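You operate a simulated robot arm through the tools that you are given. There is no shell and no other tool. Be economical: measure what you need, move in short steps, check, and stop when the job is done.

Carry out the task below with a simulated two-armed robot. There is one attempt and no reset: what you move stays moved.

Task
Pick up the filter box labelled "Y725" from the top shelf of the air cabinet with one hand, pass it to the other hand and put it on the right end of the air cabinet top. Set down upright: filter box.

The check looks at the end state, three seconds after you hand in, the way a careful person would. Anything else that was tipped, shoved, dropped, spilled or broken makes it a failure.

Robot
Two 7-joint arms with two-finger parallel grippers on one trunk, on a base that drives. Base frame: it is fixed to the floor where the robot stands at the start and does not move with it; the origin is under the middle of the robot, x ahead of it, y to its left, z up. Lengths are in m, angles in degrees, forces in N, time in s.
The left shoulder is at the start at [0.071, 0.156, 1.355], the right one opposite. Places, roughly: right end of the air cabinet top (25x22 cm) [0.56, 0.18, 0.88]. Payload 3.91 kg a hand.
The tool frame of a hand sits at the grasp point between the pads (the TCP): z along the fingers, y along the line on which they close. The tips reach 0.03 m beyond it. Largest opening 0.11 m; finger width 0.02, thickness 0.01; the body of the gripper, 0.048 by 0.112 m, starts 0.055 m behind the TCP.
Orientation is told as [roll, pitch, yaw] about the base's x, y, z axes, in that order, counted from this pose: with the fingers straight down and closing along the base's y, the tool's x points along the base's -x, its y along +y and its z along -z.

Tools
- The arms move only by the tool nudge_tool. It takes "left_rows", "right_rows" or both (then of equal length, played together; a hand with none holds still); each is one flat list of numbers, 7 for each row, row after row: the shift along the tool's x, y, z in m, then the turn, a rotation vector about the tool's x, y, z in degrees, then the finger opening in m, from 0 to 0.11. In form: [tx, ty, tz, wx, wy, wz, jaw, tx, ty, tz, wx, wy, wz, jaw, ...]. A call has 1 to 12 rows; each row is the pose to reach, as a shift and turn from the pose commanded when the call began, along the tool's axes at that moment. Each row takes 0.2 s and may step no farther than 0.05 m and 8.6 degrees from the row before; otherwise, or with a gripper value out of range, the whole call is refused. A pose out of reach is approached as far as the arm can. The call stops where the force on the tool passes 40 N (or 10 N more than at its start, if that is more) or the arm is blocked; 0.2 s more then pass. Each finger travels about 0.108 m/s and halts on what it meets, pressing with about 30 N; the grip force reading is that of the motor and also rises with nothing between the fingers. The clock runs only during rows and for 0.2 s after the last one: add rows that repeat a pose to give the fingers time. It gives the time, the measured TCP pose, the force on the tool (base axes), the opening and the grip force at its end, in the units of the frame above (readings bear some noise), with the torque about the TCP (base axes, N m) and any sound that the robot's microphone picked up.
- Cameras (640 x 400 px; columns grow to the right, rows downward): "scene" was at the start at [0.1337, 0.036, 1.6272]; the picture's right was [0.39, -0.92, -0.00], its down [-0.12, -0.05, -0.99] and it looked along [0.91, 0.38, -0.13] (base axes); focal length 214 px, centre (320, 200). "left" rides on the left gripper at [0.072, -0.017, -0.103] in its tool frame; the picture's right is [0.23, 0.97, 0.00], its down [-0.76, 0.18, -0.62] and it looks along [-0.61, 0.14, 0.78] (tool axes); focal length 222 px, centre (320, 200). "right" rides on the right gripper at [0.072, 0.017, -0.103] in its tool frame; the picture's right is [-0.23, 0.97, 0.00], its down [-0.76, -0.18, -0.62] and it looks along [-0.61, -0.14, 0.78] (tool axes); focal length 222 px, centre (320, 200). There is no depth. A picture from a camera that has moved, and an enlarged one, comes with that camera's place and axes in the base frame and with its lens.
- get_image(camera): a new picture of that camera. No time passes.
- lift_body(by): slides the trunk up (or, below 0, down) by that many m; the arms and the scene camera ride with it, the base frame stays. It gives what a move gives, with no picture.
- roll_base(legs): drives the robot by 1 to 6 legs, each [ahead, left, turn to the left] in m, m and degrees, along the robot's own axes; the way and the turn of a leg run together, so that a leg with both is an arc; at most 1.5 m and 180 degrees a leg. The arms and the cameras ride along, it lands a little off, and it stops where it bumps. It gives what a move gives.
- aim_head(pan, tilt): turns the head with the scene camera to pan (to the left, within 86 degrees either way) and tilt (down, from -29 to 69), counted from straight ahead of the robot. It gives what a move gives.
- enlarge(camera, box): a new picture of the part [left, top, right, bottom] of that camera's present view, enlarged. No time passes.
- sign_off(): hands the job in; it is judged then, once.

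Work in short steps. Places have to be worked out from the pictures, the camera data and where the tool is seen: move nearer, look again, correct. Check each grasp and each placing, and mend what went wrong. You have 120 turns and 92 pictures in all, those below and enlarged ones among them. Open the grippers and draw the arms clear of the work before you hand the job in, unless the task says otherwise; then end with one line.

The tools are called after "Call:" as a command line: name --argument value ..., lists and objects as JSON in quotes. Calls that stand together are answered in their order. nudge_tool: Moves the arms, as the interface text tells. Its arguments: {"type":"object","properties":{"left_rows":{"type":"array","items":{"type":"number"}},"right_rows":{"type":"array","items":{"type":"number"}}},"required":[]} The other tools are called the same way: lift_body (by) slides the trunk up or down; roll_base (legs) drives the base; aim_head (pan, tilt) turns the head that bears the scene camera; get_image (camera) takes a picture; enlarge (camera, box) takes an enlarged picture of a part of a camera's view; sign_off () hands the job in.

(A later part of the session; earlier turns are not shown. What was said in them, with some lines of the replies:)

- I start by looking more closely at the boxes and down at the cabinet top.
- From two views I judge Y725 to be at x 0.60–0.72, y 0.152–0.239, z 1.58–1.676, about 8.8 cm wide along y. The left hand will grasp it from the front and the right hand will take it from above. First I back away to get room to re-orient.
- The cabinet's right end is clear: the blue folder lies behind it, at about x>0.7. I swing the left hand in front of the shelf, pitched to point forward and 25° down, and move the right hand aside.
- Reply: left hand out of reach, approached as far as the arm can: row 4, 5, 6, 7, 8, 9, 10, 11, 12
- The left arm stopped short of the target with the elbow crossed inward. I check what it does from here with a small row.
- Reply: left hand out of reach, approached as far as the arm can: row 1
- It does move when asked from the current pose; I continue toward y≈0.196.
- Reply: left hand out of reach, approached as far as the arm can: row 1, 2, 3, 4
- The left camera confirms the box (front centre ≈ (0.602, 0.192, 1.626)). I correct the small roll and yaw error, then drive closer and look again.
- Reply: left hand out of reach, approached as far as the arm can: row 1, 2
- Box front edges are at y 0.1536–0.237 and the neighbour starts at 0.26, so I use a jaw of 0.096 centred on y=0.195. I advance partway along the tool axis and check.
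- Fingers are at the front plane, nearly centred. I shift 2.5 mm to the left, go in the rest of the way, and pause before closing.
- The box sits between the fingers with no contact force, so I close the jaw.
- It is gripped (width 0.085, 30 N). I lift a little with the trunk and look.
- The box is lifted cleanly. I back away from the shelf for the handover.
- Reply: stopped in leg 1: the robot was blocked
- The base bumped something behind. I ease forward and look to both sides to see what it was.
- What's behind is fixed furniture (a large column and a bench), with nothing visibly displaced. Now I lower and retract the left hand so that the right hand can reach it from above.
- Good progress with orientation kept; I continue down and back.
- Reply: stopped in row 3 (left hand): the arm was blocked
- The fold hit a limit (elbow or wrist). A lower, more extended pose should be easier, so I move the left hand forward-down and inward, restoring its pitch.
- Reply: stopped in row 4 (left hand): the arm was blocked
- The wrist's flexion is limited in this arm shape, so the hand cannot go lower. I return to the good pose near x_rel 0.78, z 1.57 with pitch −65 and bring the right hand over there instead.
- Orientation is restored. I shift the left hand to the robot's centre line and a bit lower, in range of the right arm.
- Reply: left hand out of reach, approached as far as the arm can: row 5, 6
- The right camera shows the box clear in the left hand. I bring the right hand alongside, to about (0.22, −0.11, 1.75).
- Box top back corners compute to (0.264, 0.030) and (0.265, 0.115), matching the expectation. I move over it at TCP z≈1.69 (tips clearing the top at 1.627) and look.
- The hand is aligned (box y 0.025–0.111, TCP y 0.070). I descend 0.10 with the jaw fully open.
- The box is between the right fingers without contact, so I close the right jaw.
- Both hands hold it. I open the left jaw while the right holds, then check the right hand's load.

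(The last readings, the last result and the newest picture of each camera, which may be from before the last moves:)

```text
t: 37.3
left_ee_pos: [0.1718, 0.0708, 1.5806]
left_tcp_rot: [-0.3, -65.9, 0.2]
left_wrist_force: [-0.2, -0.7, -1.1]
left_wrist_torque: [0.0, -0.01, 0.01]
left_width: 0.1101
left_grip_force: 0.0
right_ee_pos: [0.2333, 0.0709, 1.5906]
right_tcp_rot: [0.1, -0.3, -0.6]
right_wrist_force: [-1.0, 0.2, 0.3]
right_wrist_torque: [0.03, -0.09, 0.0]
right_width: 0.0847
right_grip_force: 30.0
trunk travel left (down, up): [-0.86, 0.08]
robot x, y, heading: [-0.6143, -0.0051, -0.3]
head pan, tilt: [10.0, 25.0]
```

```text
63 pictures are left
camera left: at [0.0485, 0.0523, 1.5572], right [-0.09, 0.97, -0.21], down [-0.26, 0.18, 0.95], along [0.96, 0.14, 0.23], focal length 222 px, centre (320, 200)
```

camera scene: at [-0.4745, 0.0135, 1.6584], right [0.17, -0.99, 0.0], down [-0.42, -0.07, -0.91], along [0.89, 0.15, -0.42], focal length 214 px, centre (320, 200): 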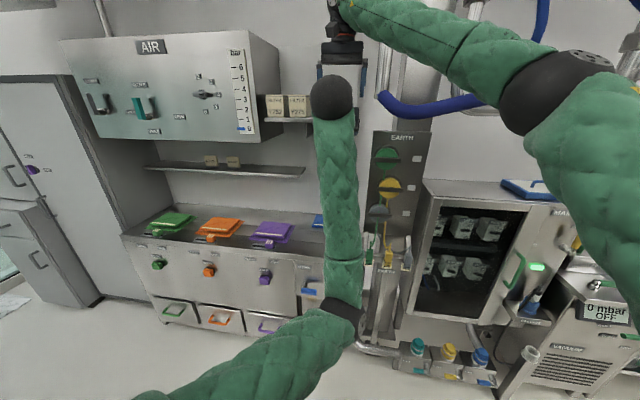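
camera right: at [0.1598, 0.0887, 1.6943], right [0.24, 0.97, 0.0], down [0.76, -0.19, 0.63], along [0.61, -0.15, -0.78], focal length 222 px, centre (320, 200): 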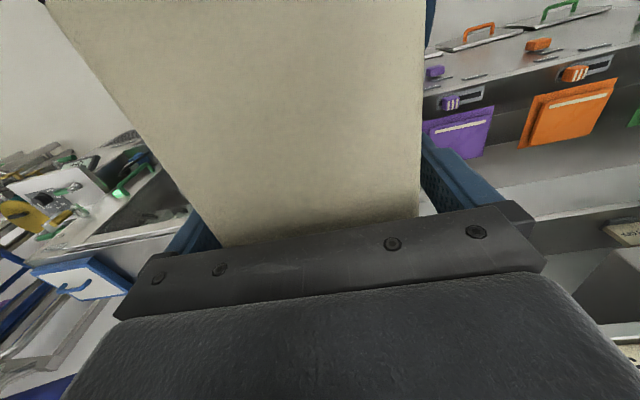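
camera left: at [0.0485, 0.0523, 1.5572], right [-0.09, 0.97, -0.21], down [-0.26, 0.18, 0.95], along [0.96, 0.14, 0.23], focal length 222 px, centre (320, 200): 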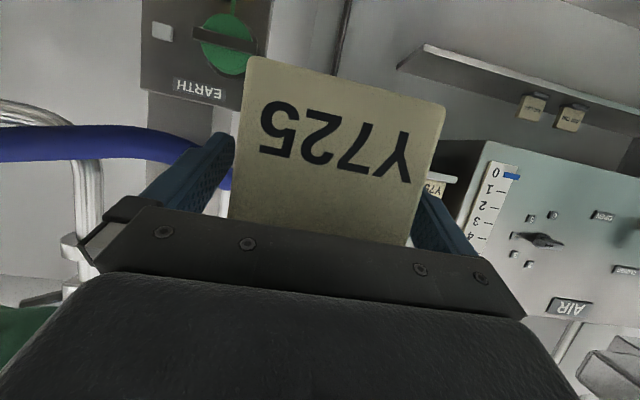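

The left jaw is open and the box is held by the right hand. I raise the right hand out of the left's fingers, slightly forward.

Call:
nudge_tool --right_rows '[-0.01, 0, -0.01, 0, 0, 0, 0.06, -0.02, 0, -0.03, 0, 0, 0, 0.06, -0.02, 0, -0.06, 0, 0, 0, 0.06, -0.02, 0, -0.09, 0, 0, 0, 0.06, -0.02, 0, -0.12, 0, 0, 0, 0.06]'

Call:
get_image --camera "left"

Call:
get_image --camera "right"

```text
t: 38.5
left_ee_pos: [0.1694, 0.0709, 1.5809]
left_tcp_rot: [-0.4, -65.9, 0.3]
left_wrist_force: [0.3, 0.6, 0.7]
left_wrist_torque: [-0.02, -0.01, -0.02]
left_width: 0.1103
left_grip_force: 0.1
right_ee_pos: [0.2514, 0.0706, 1.7173]
right_tcp_rot: [-0.1, -0.4, -0.5]
right_wrist_force: [0.3, 0.4, -2.6]
right_wrist_torque: [-0.02, -0.07, 0.0]
right_width: 0.085
right_grip_force: 30.5
trunk travel left (down, up): [-0.86, 0.08]
robot x, y, heading: [-0.6158, -0.0001, -0.2]
head pan, tilt: [10.0, 25.0]
```

```text
62 pictures are left
camera left: at [0.0467, 0.0535, 1.5579], right [-0.09, 0.97, -0.21], down [-0.26, 0.18, 0.95], along [0.96, 0.14, 0.23], focal length 222 px, centre (320, 200)
```

left: 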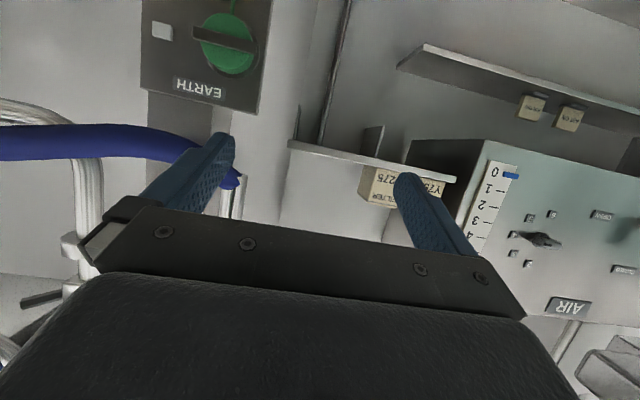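

```text
61 pictures are left
camera right: at [0.1791, 0.0883, 1.8197], right [0.24, 0.97, 0.0], down [0.76, -0.18, 0.63], along [0.61, -0.15, -0.78], focal length 222 px, centre (320, 200)
```

right: 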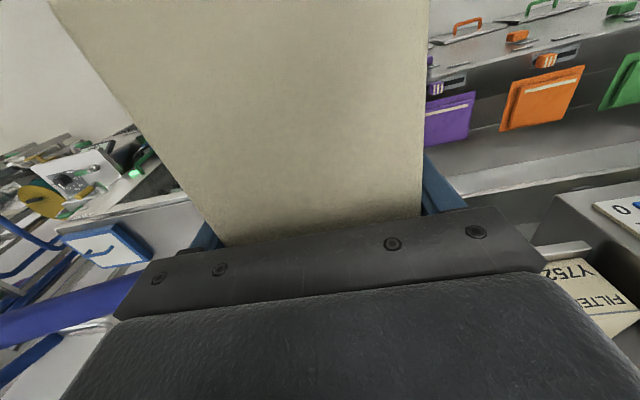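

The handover is done: the left hand is empty and the right carries about 2.6 N. I move the left hand sideways out of the way first.

Call:
nudge_tool --left_rows '[0, 0.04, 0, 0, 0, 0, 0.11, 0, 0.08, 0, 0, 0, 0, 0.11, 0, 0.12, 0, 0, 3, 0, 0.11, -0.01, 0.16, 0, 0, 7, 0, 0.11, -0.03, 0.2, -0.01, 0, 12, 0, 0.11, -0.05, 0.24, -0.03, 0, 18, 0, 0.11, -0.07, 0.27, -0.05, 0, 24, 0, 0.11, -0.09, 0.3, -0.08, 0, 30, 0, 0.11, -0.11, 0.33, -0.11, 0, 36, 0, 0.11, -0.13, 0.36, -0.14, 0, 42, 0, 0.11, -0.14, 0.39, -0.17, 0, 48, 0, 0.11, -0.15, 0.42, -0.2, 0, 54, 0, 0.11]'

Call:
get_image --camera "scene"

```text
t: 41.1
left_ee_pos: [0.0493, 0.4959, 1.7966]
left_tcp_rot: [-0.6, -11.9, 0.1]
left_wrist_force: [-0.1, 0.3, 0.3]
left_wrist_torque: [0.03, -0.01, 0.02]
left_width: 0.11
left_grip_force: 0.0
left hand out of reach, approached as far as the arm can: row 5, 6, 7, 8, 9, 10
right_ee_pos: [0.252, 0.0713, 1.7164]
right_tcp_rot: [0.1, -0.3, -0.4]
right_wrist_force: [-0.9, 0.8, -1.7]
right_wrist_torque: [-0.06, -0.11, 0.01]
right_width: 0.0848
right_grip_force: 30.5
trunk travel left (down, up): [-0.86, 0.08]
robot x, y, heading: [-0.6126, -0.0002, -0.2]
head pan, tilt: [10.0, 25.0]
```

```text
60 pictures are left
camera scene: at [-0.4763, 0.0169, 1.6584], right [0.17, -0.99, 0.0], down [-0.42, -0.07, -0.91], along [0.89, 0.15, -0.42], focal length 214 px, centre (320, 200)
```

scene: 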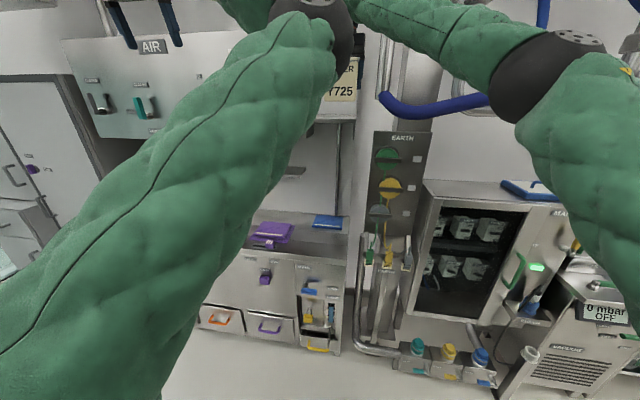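

The left elbow now sits near the centre line. I send the left hand further out to the left and lower, to clear the view and the right arm.

Call:
nudge_tool --left_rows '[0.01, 0.04, 0.01, 0, 2, 0, 0.11, 0.02, 0.08, 0.03, 0, 4, 0, 0.11, 0.03, 0.11, 0.06, 0, 6, 0, 0.11, 0.05, 0.14, 0.09, 0, 8, 0, 0.11, 0.06, 0.17, 0.11, 0, 10, 0, 0.11, 0.08, 0.2, 0.14, 0, 12, 0, 0.11]'

Call:
get_image --camera "scene"

```text
t: 42.5
left_ee_pos: [0.0015, 0.6902, 1.6374]
left_tcp_rot: [-0.7, 0.2, 0.1]
left_wrist_force: [0.4, 0.3, -0.6]
left_wrist_torque: [-0.01, 0.06, 0.03]
left_width: 0.1103
left_grip_force: 0.0
right_ee_pos: [0.2547, 0.0705, 1.7139]
right_tcp_rot: [0.1, -0.2, -0.6]
right_wrist_force: [0.5, 0.2, -2.8]
right_wrist_torque: [-0.03, -0.04, 0.05]
right_width: 0.0849
right_grip_force: 30.7
trunk travel left (down, up): [-0.86, 0.08]
robot x, y, heading: [-0.6168, 0.0037, -0.2]
head pan, tilt: [10.0, 25.0]
```

```text
59 pictures are left
camera scene: at [-0.4729, 0.0169, 1.6583], right [0.17, -0.99, 0.0], down [-0.42, -0.07, -0.91], along [0.89, 0.15, -0.42], focal length 214 px, centre (320, 200)
```

scene: 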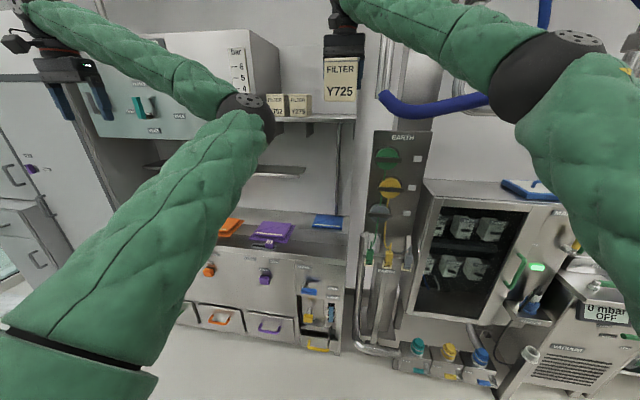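

Left is clear enough. In this open space I lower the trunk 0.3 m, then continue lowering with the right arm.

Call:
lift_body --by -0.3

Call:
nudge_tool --right_rows '[0, 0, 0.035, 0, 0, 0, 0.06, 0, 0, 0.07, 0, 0, 0, 0.06, 0, 0, 0.105, 0, 0, 0, 0.06, 0, 0, 0.14, 0, 0, 0, 0.06, 0, 0, 0.175, 0, 0, 0, 0.06, 0, 0, 0.21, 0, 0, 0, 0.06, 0, 0, 0.245, 0, 0, 0, 0.06, 0, 0, 0.28, 0, 0, 0, 0.06, 0, 0, 0.31, 0, 0, 0, 0.06, 0, 0, 0.34, 0, 0, 0, 0.06]'

Call:
get_image --camera "scene"

```text
t: 45.5
left_ee_pos: [0.0, 0.6879, 1.341]
left_tcp_rot: [-0.5, 0.1, 0.1]
left_wrist_force: [0.3, -0.7, 0.5]
left_wrist_torque: [0.0, -0.02, -0.03]
left_width: 0.1098
left_grip_force: 0.2
right_ee_pos: [0.2538, 0.0697, 1.4158]
right_tcp_rot: [0.1, -0.3, -0.6]
right_wrist_force: [-0.6, 0.5, -1.9]
right_wrist_torque: [0.01, -0.1, 0.01]
right_width: 0.0848
right_grip_force: 30.2
trunk travel left (down, up): [-0.56, 0.38]
robot x, y, heading: [-0.6152, -0.002, -0.4]
head pan, tilt: [10.0, 25.0]
```

```text
t: 47.7
left_ee_pos: [0.0001, 0.6866, 1.3391]
left_tcp_rot: [-0.4, 0.3, 0.0]
left_wrist_force: [0.9, -0.4, -0.4]
left_wrist_torque: [0.0, 0.03, -0.01]
left_width: 0.1101
left_grip_force: 0.1
right_ee_pos: [0.2596, 0.0706, 1.0728]
right_tcp_rot: [0.1, -0.3, -0.6]
right_wrist_force: [-0.3, 0.0, -3.5]
right_wrist_torque: [0.01, -0.08, -0.01]
right_width: 0.085
right_grip_force: 29.9
trunk travel left (down, up): [-0.56, 0.38]
robot x, y, heading: [-0.6158, -0.0036, -0.3]
head pan, tilt: [10.0, 25.0]
```

```text
58 pictures are left
camera scene: at [-0.4741, 0.0143, 1.3583], right [0.17, -0.99, 0.0], down [-0.42, -0.07, -0.91], along [0.89, 0.15, -0.42], focal length 214 px, centre (320, 200)
```

scene: 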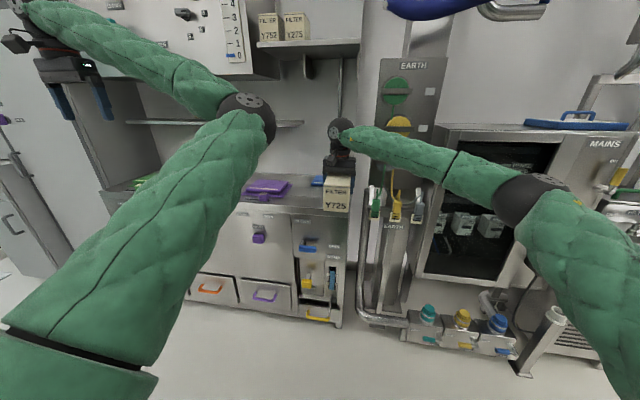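

The box is upright with its label facing the robot. I drive forward and left toward the spot above the right end of the cabinet top, stopping slightly short to look.

Call:
roll_base --legs '[[0, 0.11, 0.3], [0.26, 0, 0]]'

Call:
aim_head --pan 5 --tilt 35

Call:
get_image --camera "scene"

Call:
get_image --camera "right"

```text
t: 50.4
left_ee_pos: [0.2618, 0.8078, 1.3392]
left_tcp_rot: [-0.5, 0.2, 0.9]
left_wrist_force: [-0.2, 1.1, -0.1]
left_wrist_torque: [-0.01, -0.02, 0.02]
left_width: 0.11
left_grip_force: 0.0
right_ee_pos: [0.5312, 0.1946, 1.0722]
right_tcp_rot: [0.1, -0.3, 0.3]
right_wrist_force: [0.3, -1.2, -3.1]
right_wrist_torque: [-0.01, -0.06, -0.01]
right_width: 0.0853
right_grip_force: 29.7
trunk travel left (down, up): [-0.56, 0.38]
robot x, y, heading: [-0.3426, 0.1122, 0.7]
head pan, tilt: [10.0, 25.0]
```

```text
t: 51.1
left_ee_pos: [0.261, 0.8091, 1.3395]
left_tcp_rot: [-0.4, 0.1, 0.9]
left_wrist_force: [0.6, 0.2, -1.0]
left_wrist_torque: [-0.03, -0.02, -0.02]
left_width: 0.1099
left_grip_force: 0.0
right_ee_pos: [0.5288, 0.1949, 1.0739]
right_tcp_rot: [0.1, -0.3, 0.3]
right_wrist_force: [-0.4, 0.3, -2.1]
right_wrist_torque: [0.0, -0.09, 0.03]
right_width: 0.0849
right_grip_force: 29.6
trunk travel left (down, up): [-0.56, 0.38]
robot x, y, heading: [-0.3447, 0.1118, 0.4]
head pan, tilt: [5.0, 35.0]
```

```text
57 pictures are left
camera scene: at [-0.207, 0.12, 1.3427], right [0.1, -1.0, 0.0], down [-0.57, -0.06, -0.82], along [0.82, 0.08, -0.57], focal length 214 px, centre (320, 200)
```

scene: 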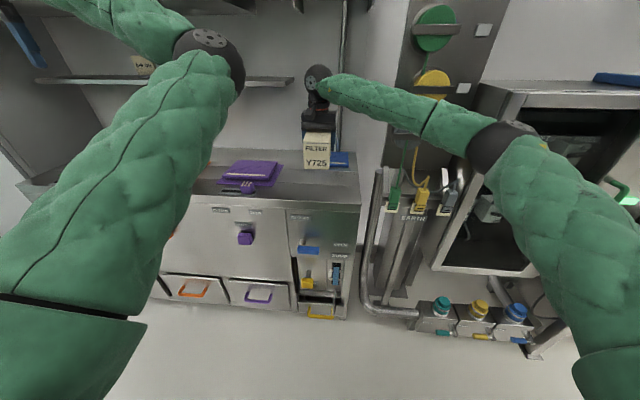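

```text
56 pictures are left
camera right: at [0.4565, 0.2115, 1.1772], right [0.22, 0.97, 0.0], down [0.76, -0.17, 0.63], along [0.61, -0.14, -0.78], focal length 222 px, centre (320, 200)
```

right: 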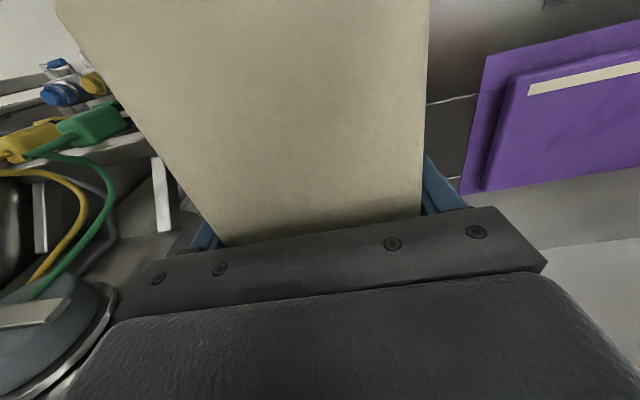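

The cabinet top's front-right corner is near (0.44, 0.035) and the purple folder starts at y>0.36, so the spot is free. I roll forward the last 6 cm, then shift, level the box by 2° and lower to just above the surface.

Call:
roll_base --legs '[[0.06, 0, 0]]'

Call:
nudge_tool --right_rows '[0, -0.008, 0.02, 0, 1, 0, 0.06, 0, -0.015, 0.04, 0, 2, 0, 0.06, 0, -0.015, 0.06, 0, 2, 0, 0.06, 0, -0.015, 0.08, 0, 2, 0, 0.06, 0, -0.015, 0.1, 0, 2, 0, 0.06]'

Call:
enlarge --camera "scene" --box '[240, 100, 440, 225]'

```text
t: 52.1
left_ee_pos: [0.3208, 0.8079, 1.3399]
left_tcp_rot: [-0.5, 0.1, 0.8]
left_wrist_force: [0.1, 0.7, -0.6]
left_wrist_torque: [-0.04, 0.03, -0.02]
left_width: 0.1101
left_grip_force: 0.1
right_ee_pos: [0.5891, 0.1944, 1.0735]
right_tcp_rot: [0.1, -0.2, 0.2]
right_wrist_force: [0.8, -0.5, -3.4]
right_wrist_torque: [-0.02, -0.12, -0.03]
right_width: 0.0849
right_grip_force: 30.5
trunk travel left (down, up): [-0.56, 0.38]
robot x, y, heading: [-0.2828, 0.1125, 0.7]
head pan, tilt: [5.0, 35.0]
```

```text
t: 53.3
left_ee_pos: [0.3217, 0.8077, 1.3402]
left_tcp_rot: [-0.6, 0.2, 0.9]
left_wrist_force: [-0.4, 0.2, -0.6]
left_wrist_torque: [0.04, -0.02, 0.03]
left_width: 0.1101
left_grip_force: 0.1
right_ee_pos: [0.5894, 0.1794, 0.9727]
right_tcp_rot: [0.1, 1.9, 0.4]
right_wrist_force: [-0.2, -0.3, -3.7]
right_wrist_torque: [0.0, -0.07, 0.01]
right_width: 0.0849
right_grip_force: 29.9
trunk travel left (down, up): [-0.56, 0.38]
robot x, y, heading: [-0.2812, 0.111, 0.3]
head pan, tilt: [5.0, 35.0]
```

```text
3.20 times, centred on (340, 162) of scene
camera zoom: at [-0.147, 0.1205, 1.3425], right [0.1, -1.0, 0.0], down [-0.57, -0.06, -0.82], along [0.81, 0.08, -0.57], focal length 686 px, centre (256, 320)
```

zoom: 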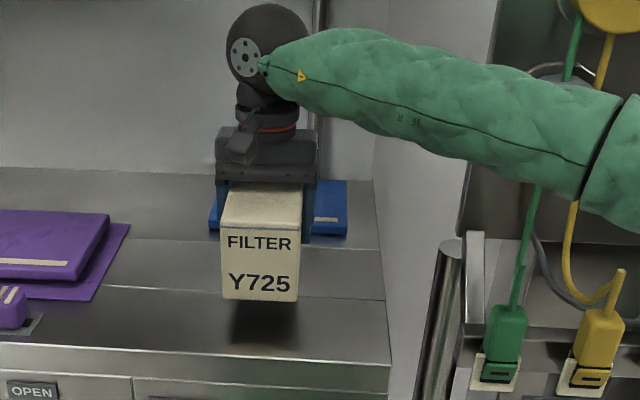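

The box hangs above the clear right end. I lower in small steps, expecting contact near TCP z 0.94.

Call:
nudge_tool --right_rows '[0, 0, 0.008, 0, 0, 0, 0.06, 0, 0, 0.016, 0, 0, 0, 0.06, 0, 0, 0.022, 0, 0, 0, 0.06, 0, 0, 0.026, 0, 0, 0, 0.06, 0, 0, 0.026, 0, 0, 0, 0.06]'

Call:
enlarge --camera "scene" --box '[270, 140, 370, 202]'

```text
t: 54.5
left_ee_pos: [0.32, 0.8086, 1.3399]
left_tcp_rot: [-0.5, 0.2, 0.9]
left_wrist_force: [0.2, -0.4, -0.2]
left_wrist_torque: [-0.01, -0.02, 0.02]
left_width: 0.1099
left_grip_force: 0.1
right_ee_pos: [0.588, 0.1802, 0.9479]
right_tcp_rot: [0.1, 1.7, 0.3]
right_wrist_force: [0.1, -0.4, -2.6]
right_wrist_torque: [0.0, -0.1, 0.0]
right_width: 0.0848
right_grip_force: 30.2
trunk travel left (down, up): [-0.56, 0.38]
robot x, y, heading: [-0.2834, 0.1064, 0.3]
head pan, tilt: [5.0, 35.0]
```

```text
6.40 times, centred on (320, 171) of scene
camera zoom: at [-0.148, 0.1203, 1.3427], right [0.1, -1.0, 0.0], down [-0.57, -0.06, -0.82], along [0.81, 0.08, -0.57], focal length 1373 px, centre (320, 386)
```

zoom: 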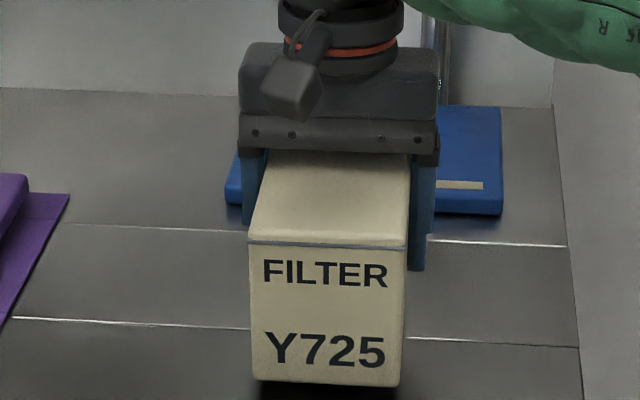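

Still no contact; I continue with 2 mm rows.

Call:
nudge_tool --right_rows '[0, 0, 0.003, 0, 0, 0, 0.06, 0, 0, 0.005, 0, 0, 0, 0.06, 0, 0, 0.007, 0, 0, 0, 0.06, 0, 0, 0.009, 0, 0, 0, 0.06]'

```text
t: 55.5
left_ee_pos: [0.3184, 0.8089, 1.3399]
left_tcp_rot: [-0.5, 0.1, 0.8]
left_wrist_force: [0.2, 0.2, -0.2]
left_wrist_torque: [0.01, 0.0, -0.01]
left_width: 0.1101
left_grip_force: 0.2
right_ee_pos: [0.5877, 0.1808, 0.9376]
right_tcp_rot: [0.1, 1.6, 0.4]
right_wrist_force: [0.8, 0.2, -2.1]
right_wrist_torque: [0.01, -0.12, 0.07]
right_width: 0.0851
right_grip_force: 30.0
trunk travel left (down, up): [-0.56, 0.38]
robot x, y, heading: [-0.2826, 0.1112, 0.5]
head pan, tilt: [5.0, 35.0]
```

Call:
nudge_tool --right_rows '[0, 0, 0.002, 0, 0, 0, 0.06, 0, 0, 0.004, 0, 0, 0, 0.06, 0, 0, 0.006, 0, 0, 0, 0.06]'

Call:
enlarge --camera "scene" --box '[270, 150, 370, 212]'

```text
t: 56.3
left_ee_pos: [0.3182, 0.8078, 1.342]
left_tcp_rot: [-0.5, 0.0, 0.9]
left_wrist_force: [-0.2, 0.2, -0.4]
left_wrist_torque: [-0.04, 0.0, 0.0]
left_width: 0.1103
left_grip_force: 0.0
right_ee_pos: [0.5867, 0.18, 0.936]
right_tcp_rot: [0.2, 1.4, 0.3]
right_wrist_force: [6.8, 0.3, 27.1]
right_wrist_torque: [-1.2, 0.11, 0.07]
right_width: 0.0844
right_grip_force: 30.2
trunk travel left (down, up): [-0.56, 0.38]
robot x, y, heading: [-0.2869, 0.1072, 0.4]
head pan, tilt: [5.0, 35.0]
```

```text
6.40 times, centred on (320, 181) of scene
camera zoom: at [-0.1498, 0.1204, 1.3432], right [0.1, -1.0, 0.0], down [-0.57, -0.06, -0.82], along [0.82, 0.08, -0.57], focal length 1373 px, centre (320, 322)
```

zoom: 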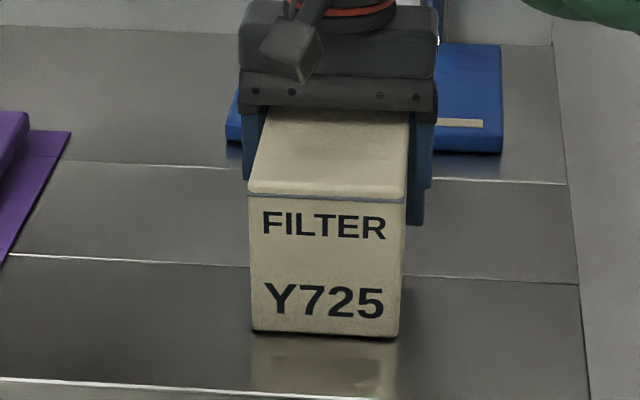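

It is on the surface, pressing with about 30 N. I relax 2 mm, then open the jaw.

Call:
nudge_tool --right_rows '[0, 0, -0.003, 0, 0, 0, 0.06, 0, 0, -0.003, 0, 0, 0, 0.06]'

Call:
nudge_tool --right_rows '[0, 0, 0, 0, 0, 0, 0.09, 0, 0, 0, 0, 0, 0, 0.1, 0, 0, 0, 0, 0, 0, 0.11, 0, 0, 0, 0, 0, 0, 0.11]'

Call:
enlarge --camera "scene" --box '[270, 150, 370, 212]'

```text
t: 56.9
left_ee_pos: [0.3186, 0.8102, 1.3406]
left_tcp_rot: [-0.5, 0.1, 0.9]
left_wrist_force: [0.6, 0.2, -0.4]
left_wrist_torque: [-0.01, -0.06, -0.01]
left_width: 0.11
left_grip_force: 0.0
right_ee_pos: [0.5857, 0.18, 0.936]
right_tcp_rot: [0.1, 1.6, 0.3]
right_wrist_force: [2.3, 3.5, 13.5]
right_wrist_torque: [-0.04, -0.69, 0.13]
right_width: 0.0849
right_grip_force: 30.3
trunk travel left (down, up): [-0.56, 0.38]
robot x, y, heading: [-0.2815, 0.1119, 0.5]
head pan, tilt: [5.0, 35.0]
```

```text
t: 57.9
left_ee_pos: [0.3192, 0.8071, 1.3401]
left_tcp_rot: [-0.5, 0.1, 1.0]
left_wrist_force: [-0.6, -0.1, 0.1]
left_wrist_torque: [-0.01, 0.03, -0.03]
left_width: 0.11
left_grip_force: 0.1
right_ee_pos: [0.5868, 0.1799, 0.9369]
right_tcp_rot: [0.1, 1.7, 0.2]
right_wrist_force: [-0.2, -0.3, 0.3]
right_wrist_torque: [0.0, -0.03, 0.02]
right_width: 0.11
right_grip_force: 0.1
trunk travel left (down, up): [-0.56, 0.38]
robot x, y, heading: [-0.2836, 0.1126, 0.3]
head pan, tilt: [5.0, 35.0]
```

```text
6.40 times, centred on (320, 181) of scene
camera zoom: at [-0.1482, 0.1204, 1.3427], right [0.1, -1.0, 0.0], down [-0.57, -0.06, -0.82], along [0.82, 0.08, -0.57], focal length 1373 px, centre (320, 322)
```

zoom: 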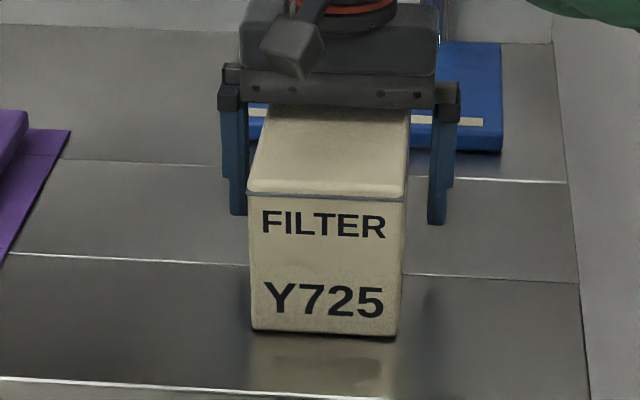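

Released; the box stands upright. I raise the hand straight up.

Call:
nudge_tool --right_rows '[0, 0, -0.02, 0, 0, 0, 0.11, 0, 0, -0.05, 0, 0, 0, 0.11, 0, 0, -0.08, 0, 0, 0, 0.11, 0, 0, -0.11, 0, 0, 0, 0.11, 0, 0, -0.14, 0, 0, 0, 0.11, 0, 0, -0.17, 0, 0, 0, 0.11]'

Call:
roll_base --legs '[[-0.2, 0, 0]]'

Call:
aim_head --pan 5 --tilt 20

Call:
get_image --camera "scene"

```text
t: 59.3
left_ee_pos: [0.3195, 0.8096, 1.3404]
left_tcp_rot: [-0.5, 0.1, 0.9]
left_wrist_force: [0.3, 0.0, 0.6]
left_wrist_torque: [-0.01, 0.0, 0.0]
left_width: 0.11
left_grip_force: 0.1
right_ee_pos: [0.5902, 0.1795, 1.1062]
right_tcp_rot: [0.2, 1.7, 0.4]
right_wrist_force: [0.4, 0.1, -0.5]
right_wrist_torque: [-0.04, 0.03, 0.01]
right_width: 0.1102
right_grip_force: 0.1
trunk travel left (down, up): [-0.56, 0.38]
robot x, y, heading: [-0.2844, 0.111, 0.5]
head pan, tilt: [5.0, 35.0]
```

```text
t: 60.9
left_ee_pos: [0.1166, 0.8079, 1.34]
left_tcp_rot: [-0.5, 0.2, 0.9]
left_wrist_force: [-0.6, 0.1, 0.6]
left_wrist_torque: [0.02, 0.0, 0.01]
left_width: 0.1102
left_grip_force: 0.0
right_ee_pos: [0.3894, 0.1789, 1.1061]
right_tcp_rot: [0.1, 1.5, 0.4]
right_wrist_force: [0.3, 0.1, 0.8]
right_wrist_torque: [0.02, -0.03, 0.05]
right_width: 0.1101
right_grip_force: 0.0
trunk travel left (down, up): [-0.56, 0.38]
robot x, y, heading: [-0.4882, 0.1095, 0.6]
head pan, tilt: [5.0, 35.0]
```

```text
t: 61.7
left_ee_pos: [0.1182, 0.808, 1.34]
left_tcp_rot: [-0.4, 0.1, 1.0]
left_wrist_force: [0.3, 0.2, -0.3]
left_wrist_torque: [0.01, 0.03, 0.02]
left_width: 0.11
left_grip_force: 0.1
right_ee_pos: [0.3902, 0.1783, 1.1057]
right_tcp_rot: [0.1, 1.7, 0.5]
right_wrist_force: [-0.5, -0.4, -0.1]
right_wrist_torque: [0.04, 0.02, 0.0]
right_width: 0.11
right_grip_force: 0.0
trunk travel left (down, up): [-0.56, 0.38]
robot x, y, heading: [-0.4859, 0.1121, 0.8]
head pan, tilt: [5.0, 20.0]
```

```text
51 pictures are left
camera scene: at [-0.3434, 0.1193, 1.3664], right [0.1, -1.0, 0.0], down [-0.34, -0.03, -0.94], along [0.93, 0.09, -0.34], focal length 214 px, centre (320, 200)
```

scene: 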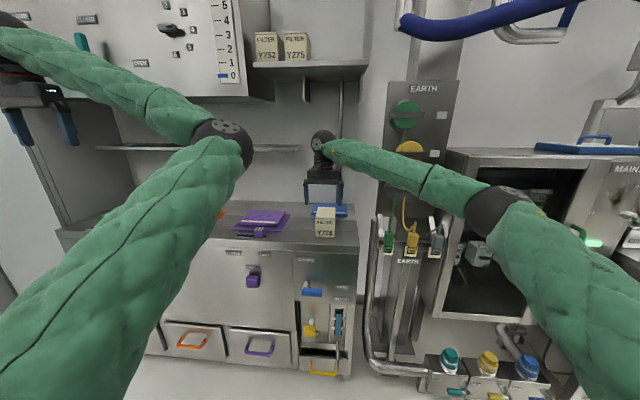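

The Y725 box stands upright on the right end of the cabinet top. Both other filter boxes are undisturbed, both hands are open and clear of the work.

Call:
sign_off

```text
The job is handed in.
```

The Y725 filter box was picked up with the left hand, passed to the right hand, and now stands upright on the right end of the air cabinet top. The job is handed in. While backing up, the base bumped something behind it; I saw nothing displaced, though I couldn't look directly behind.
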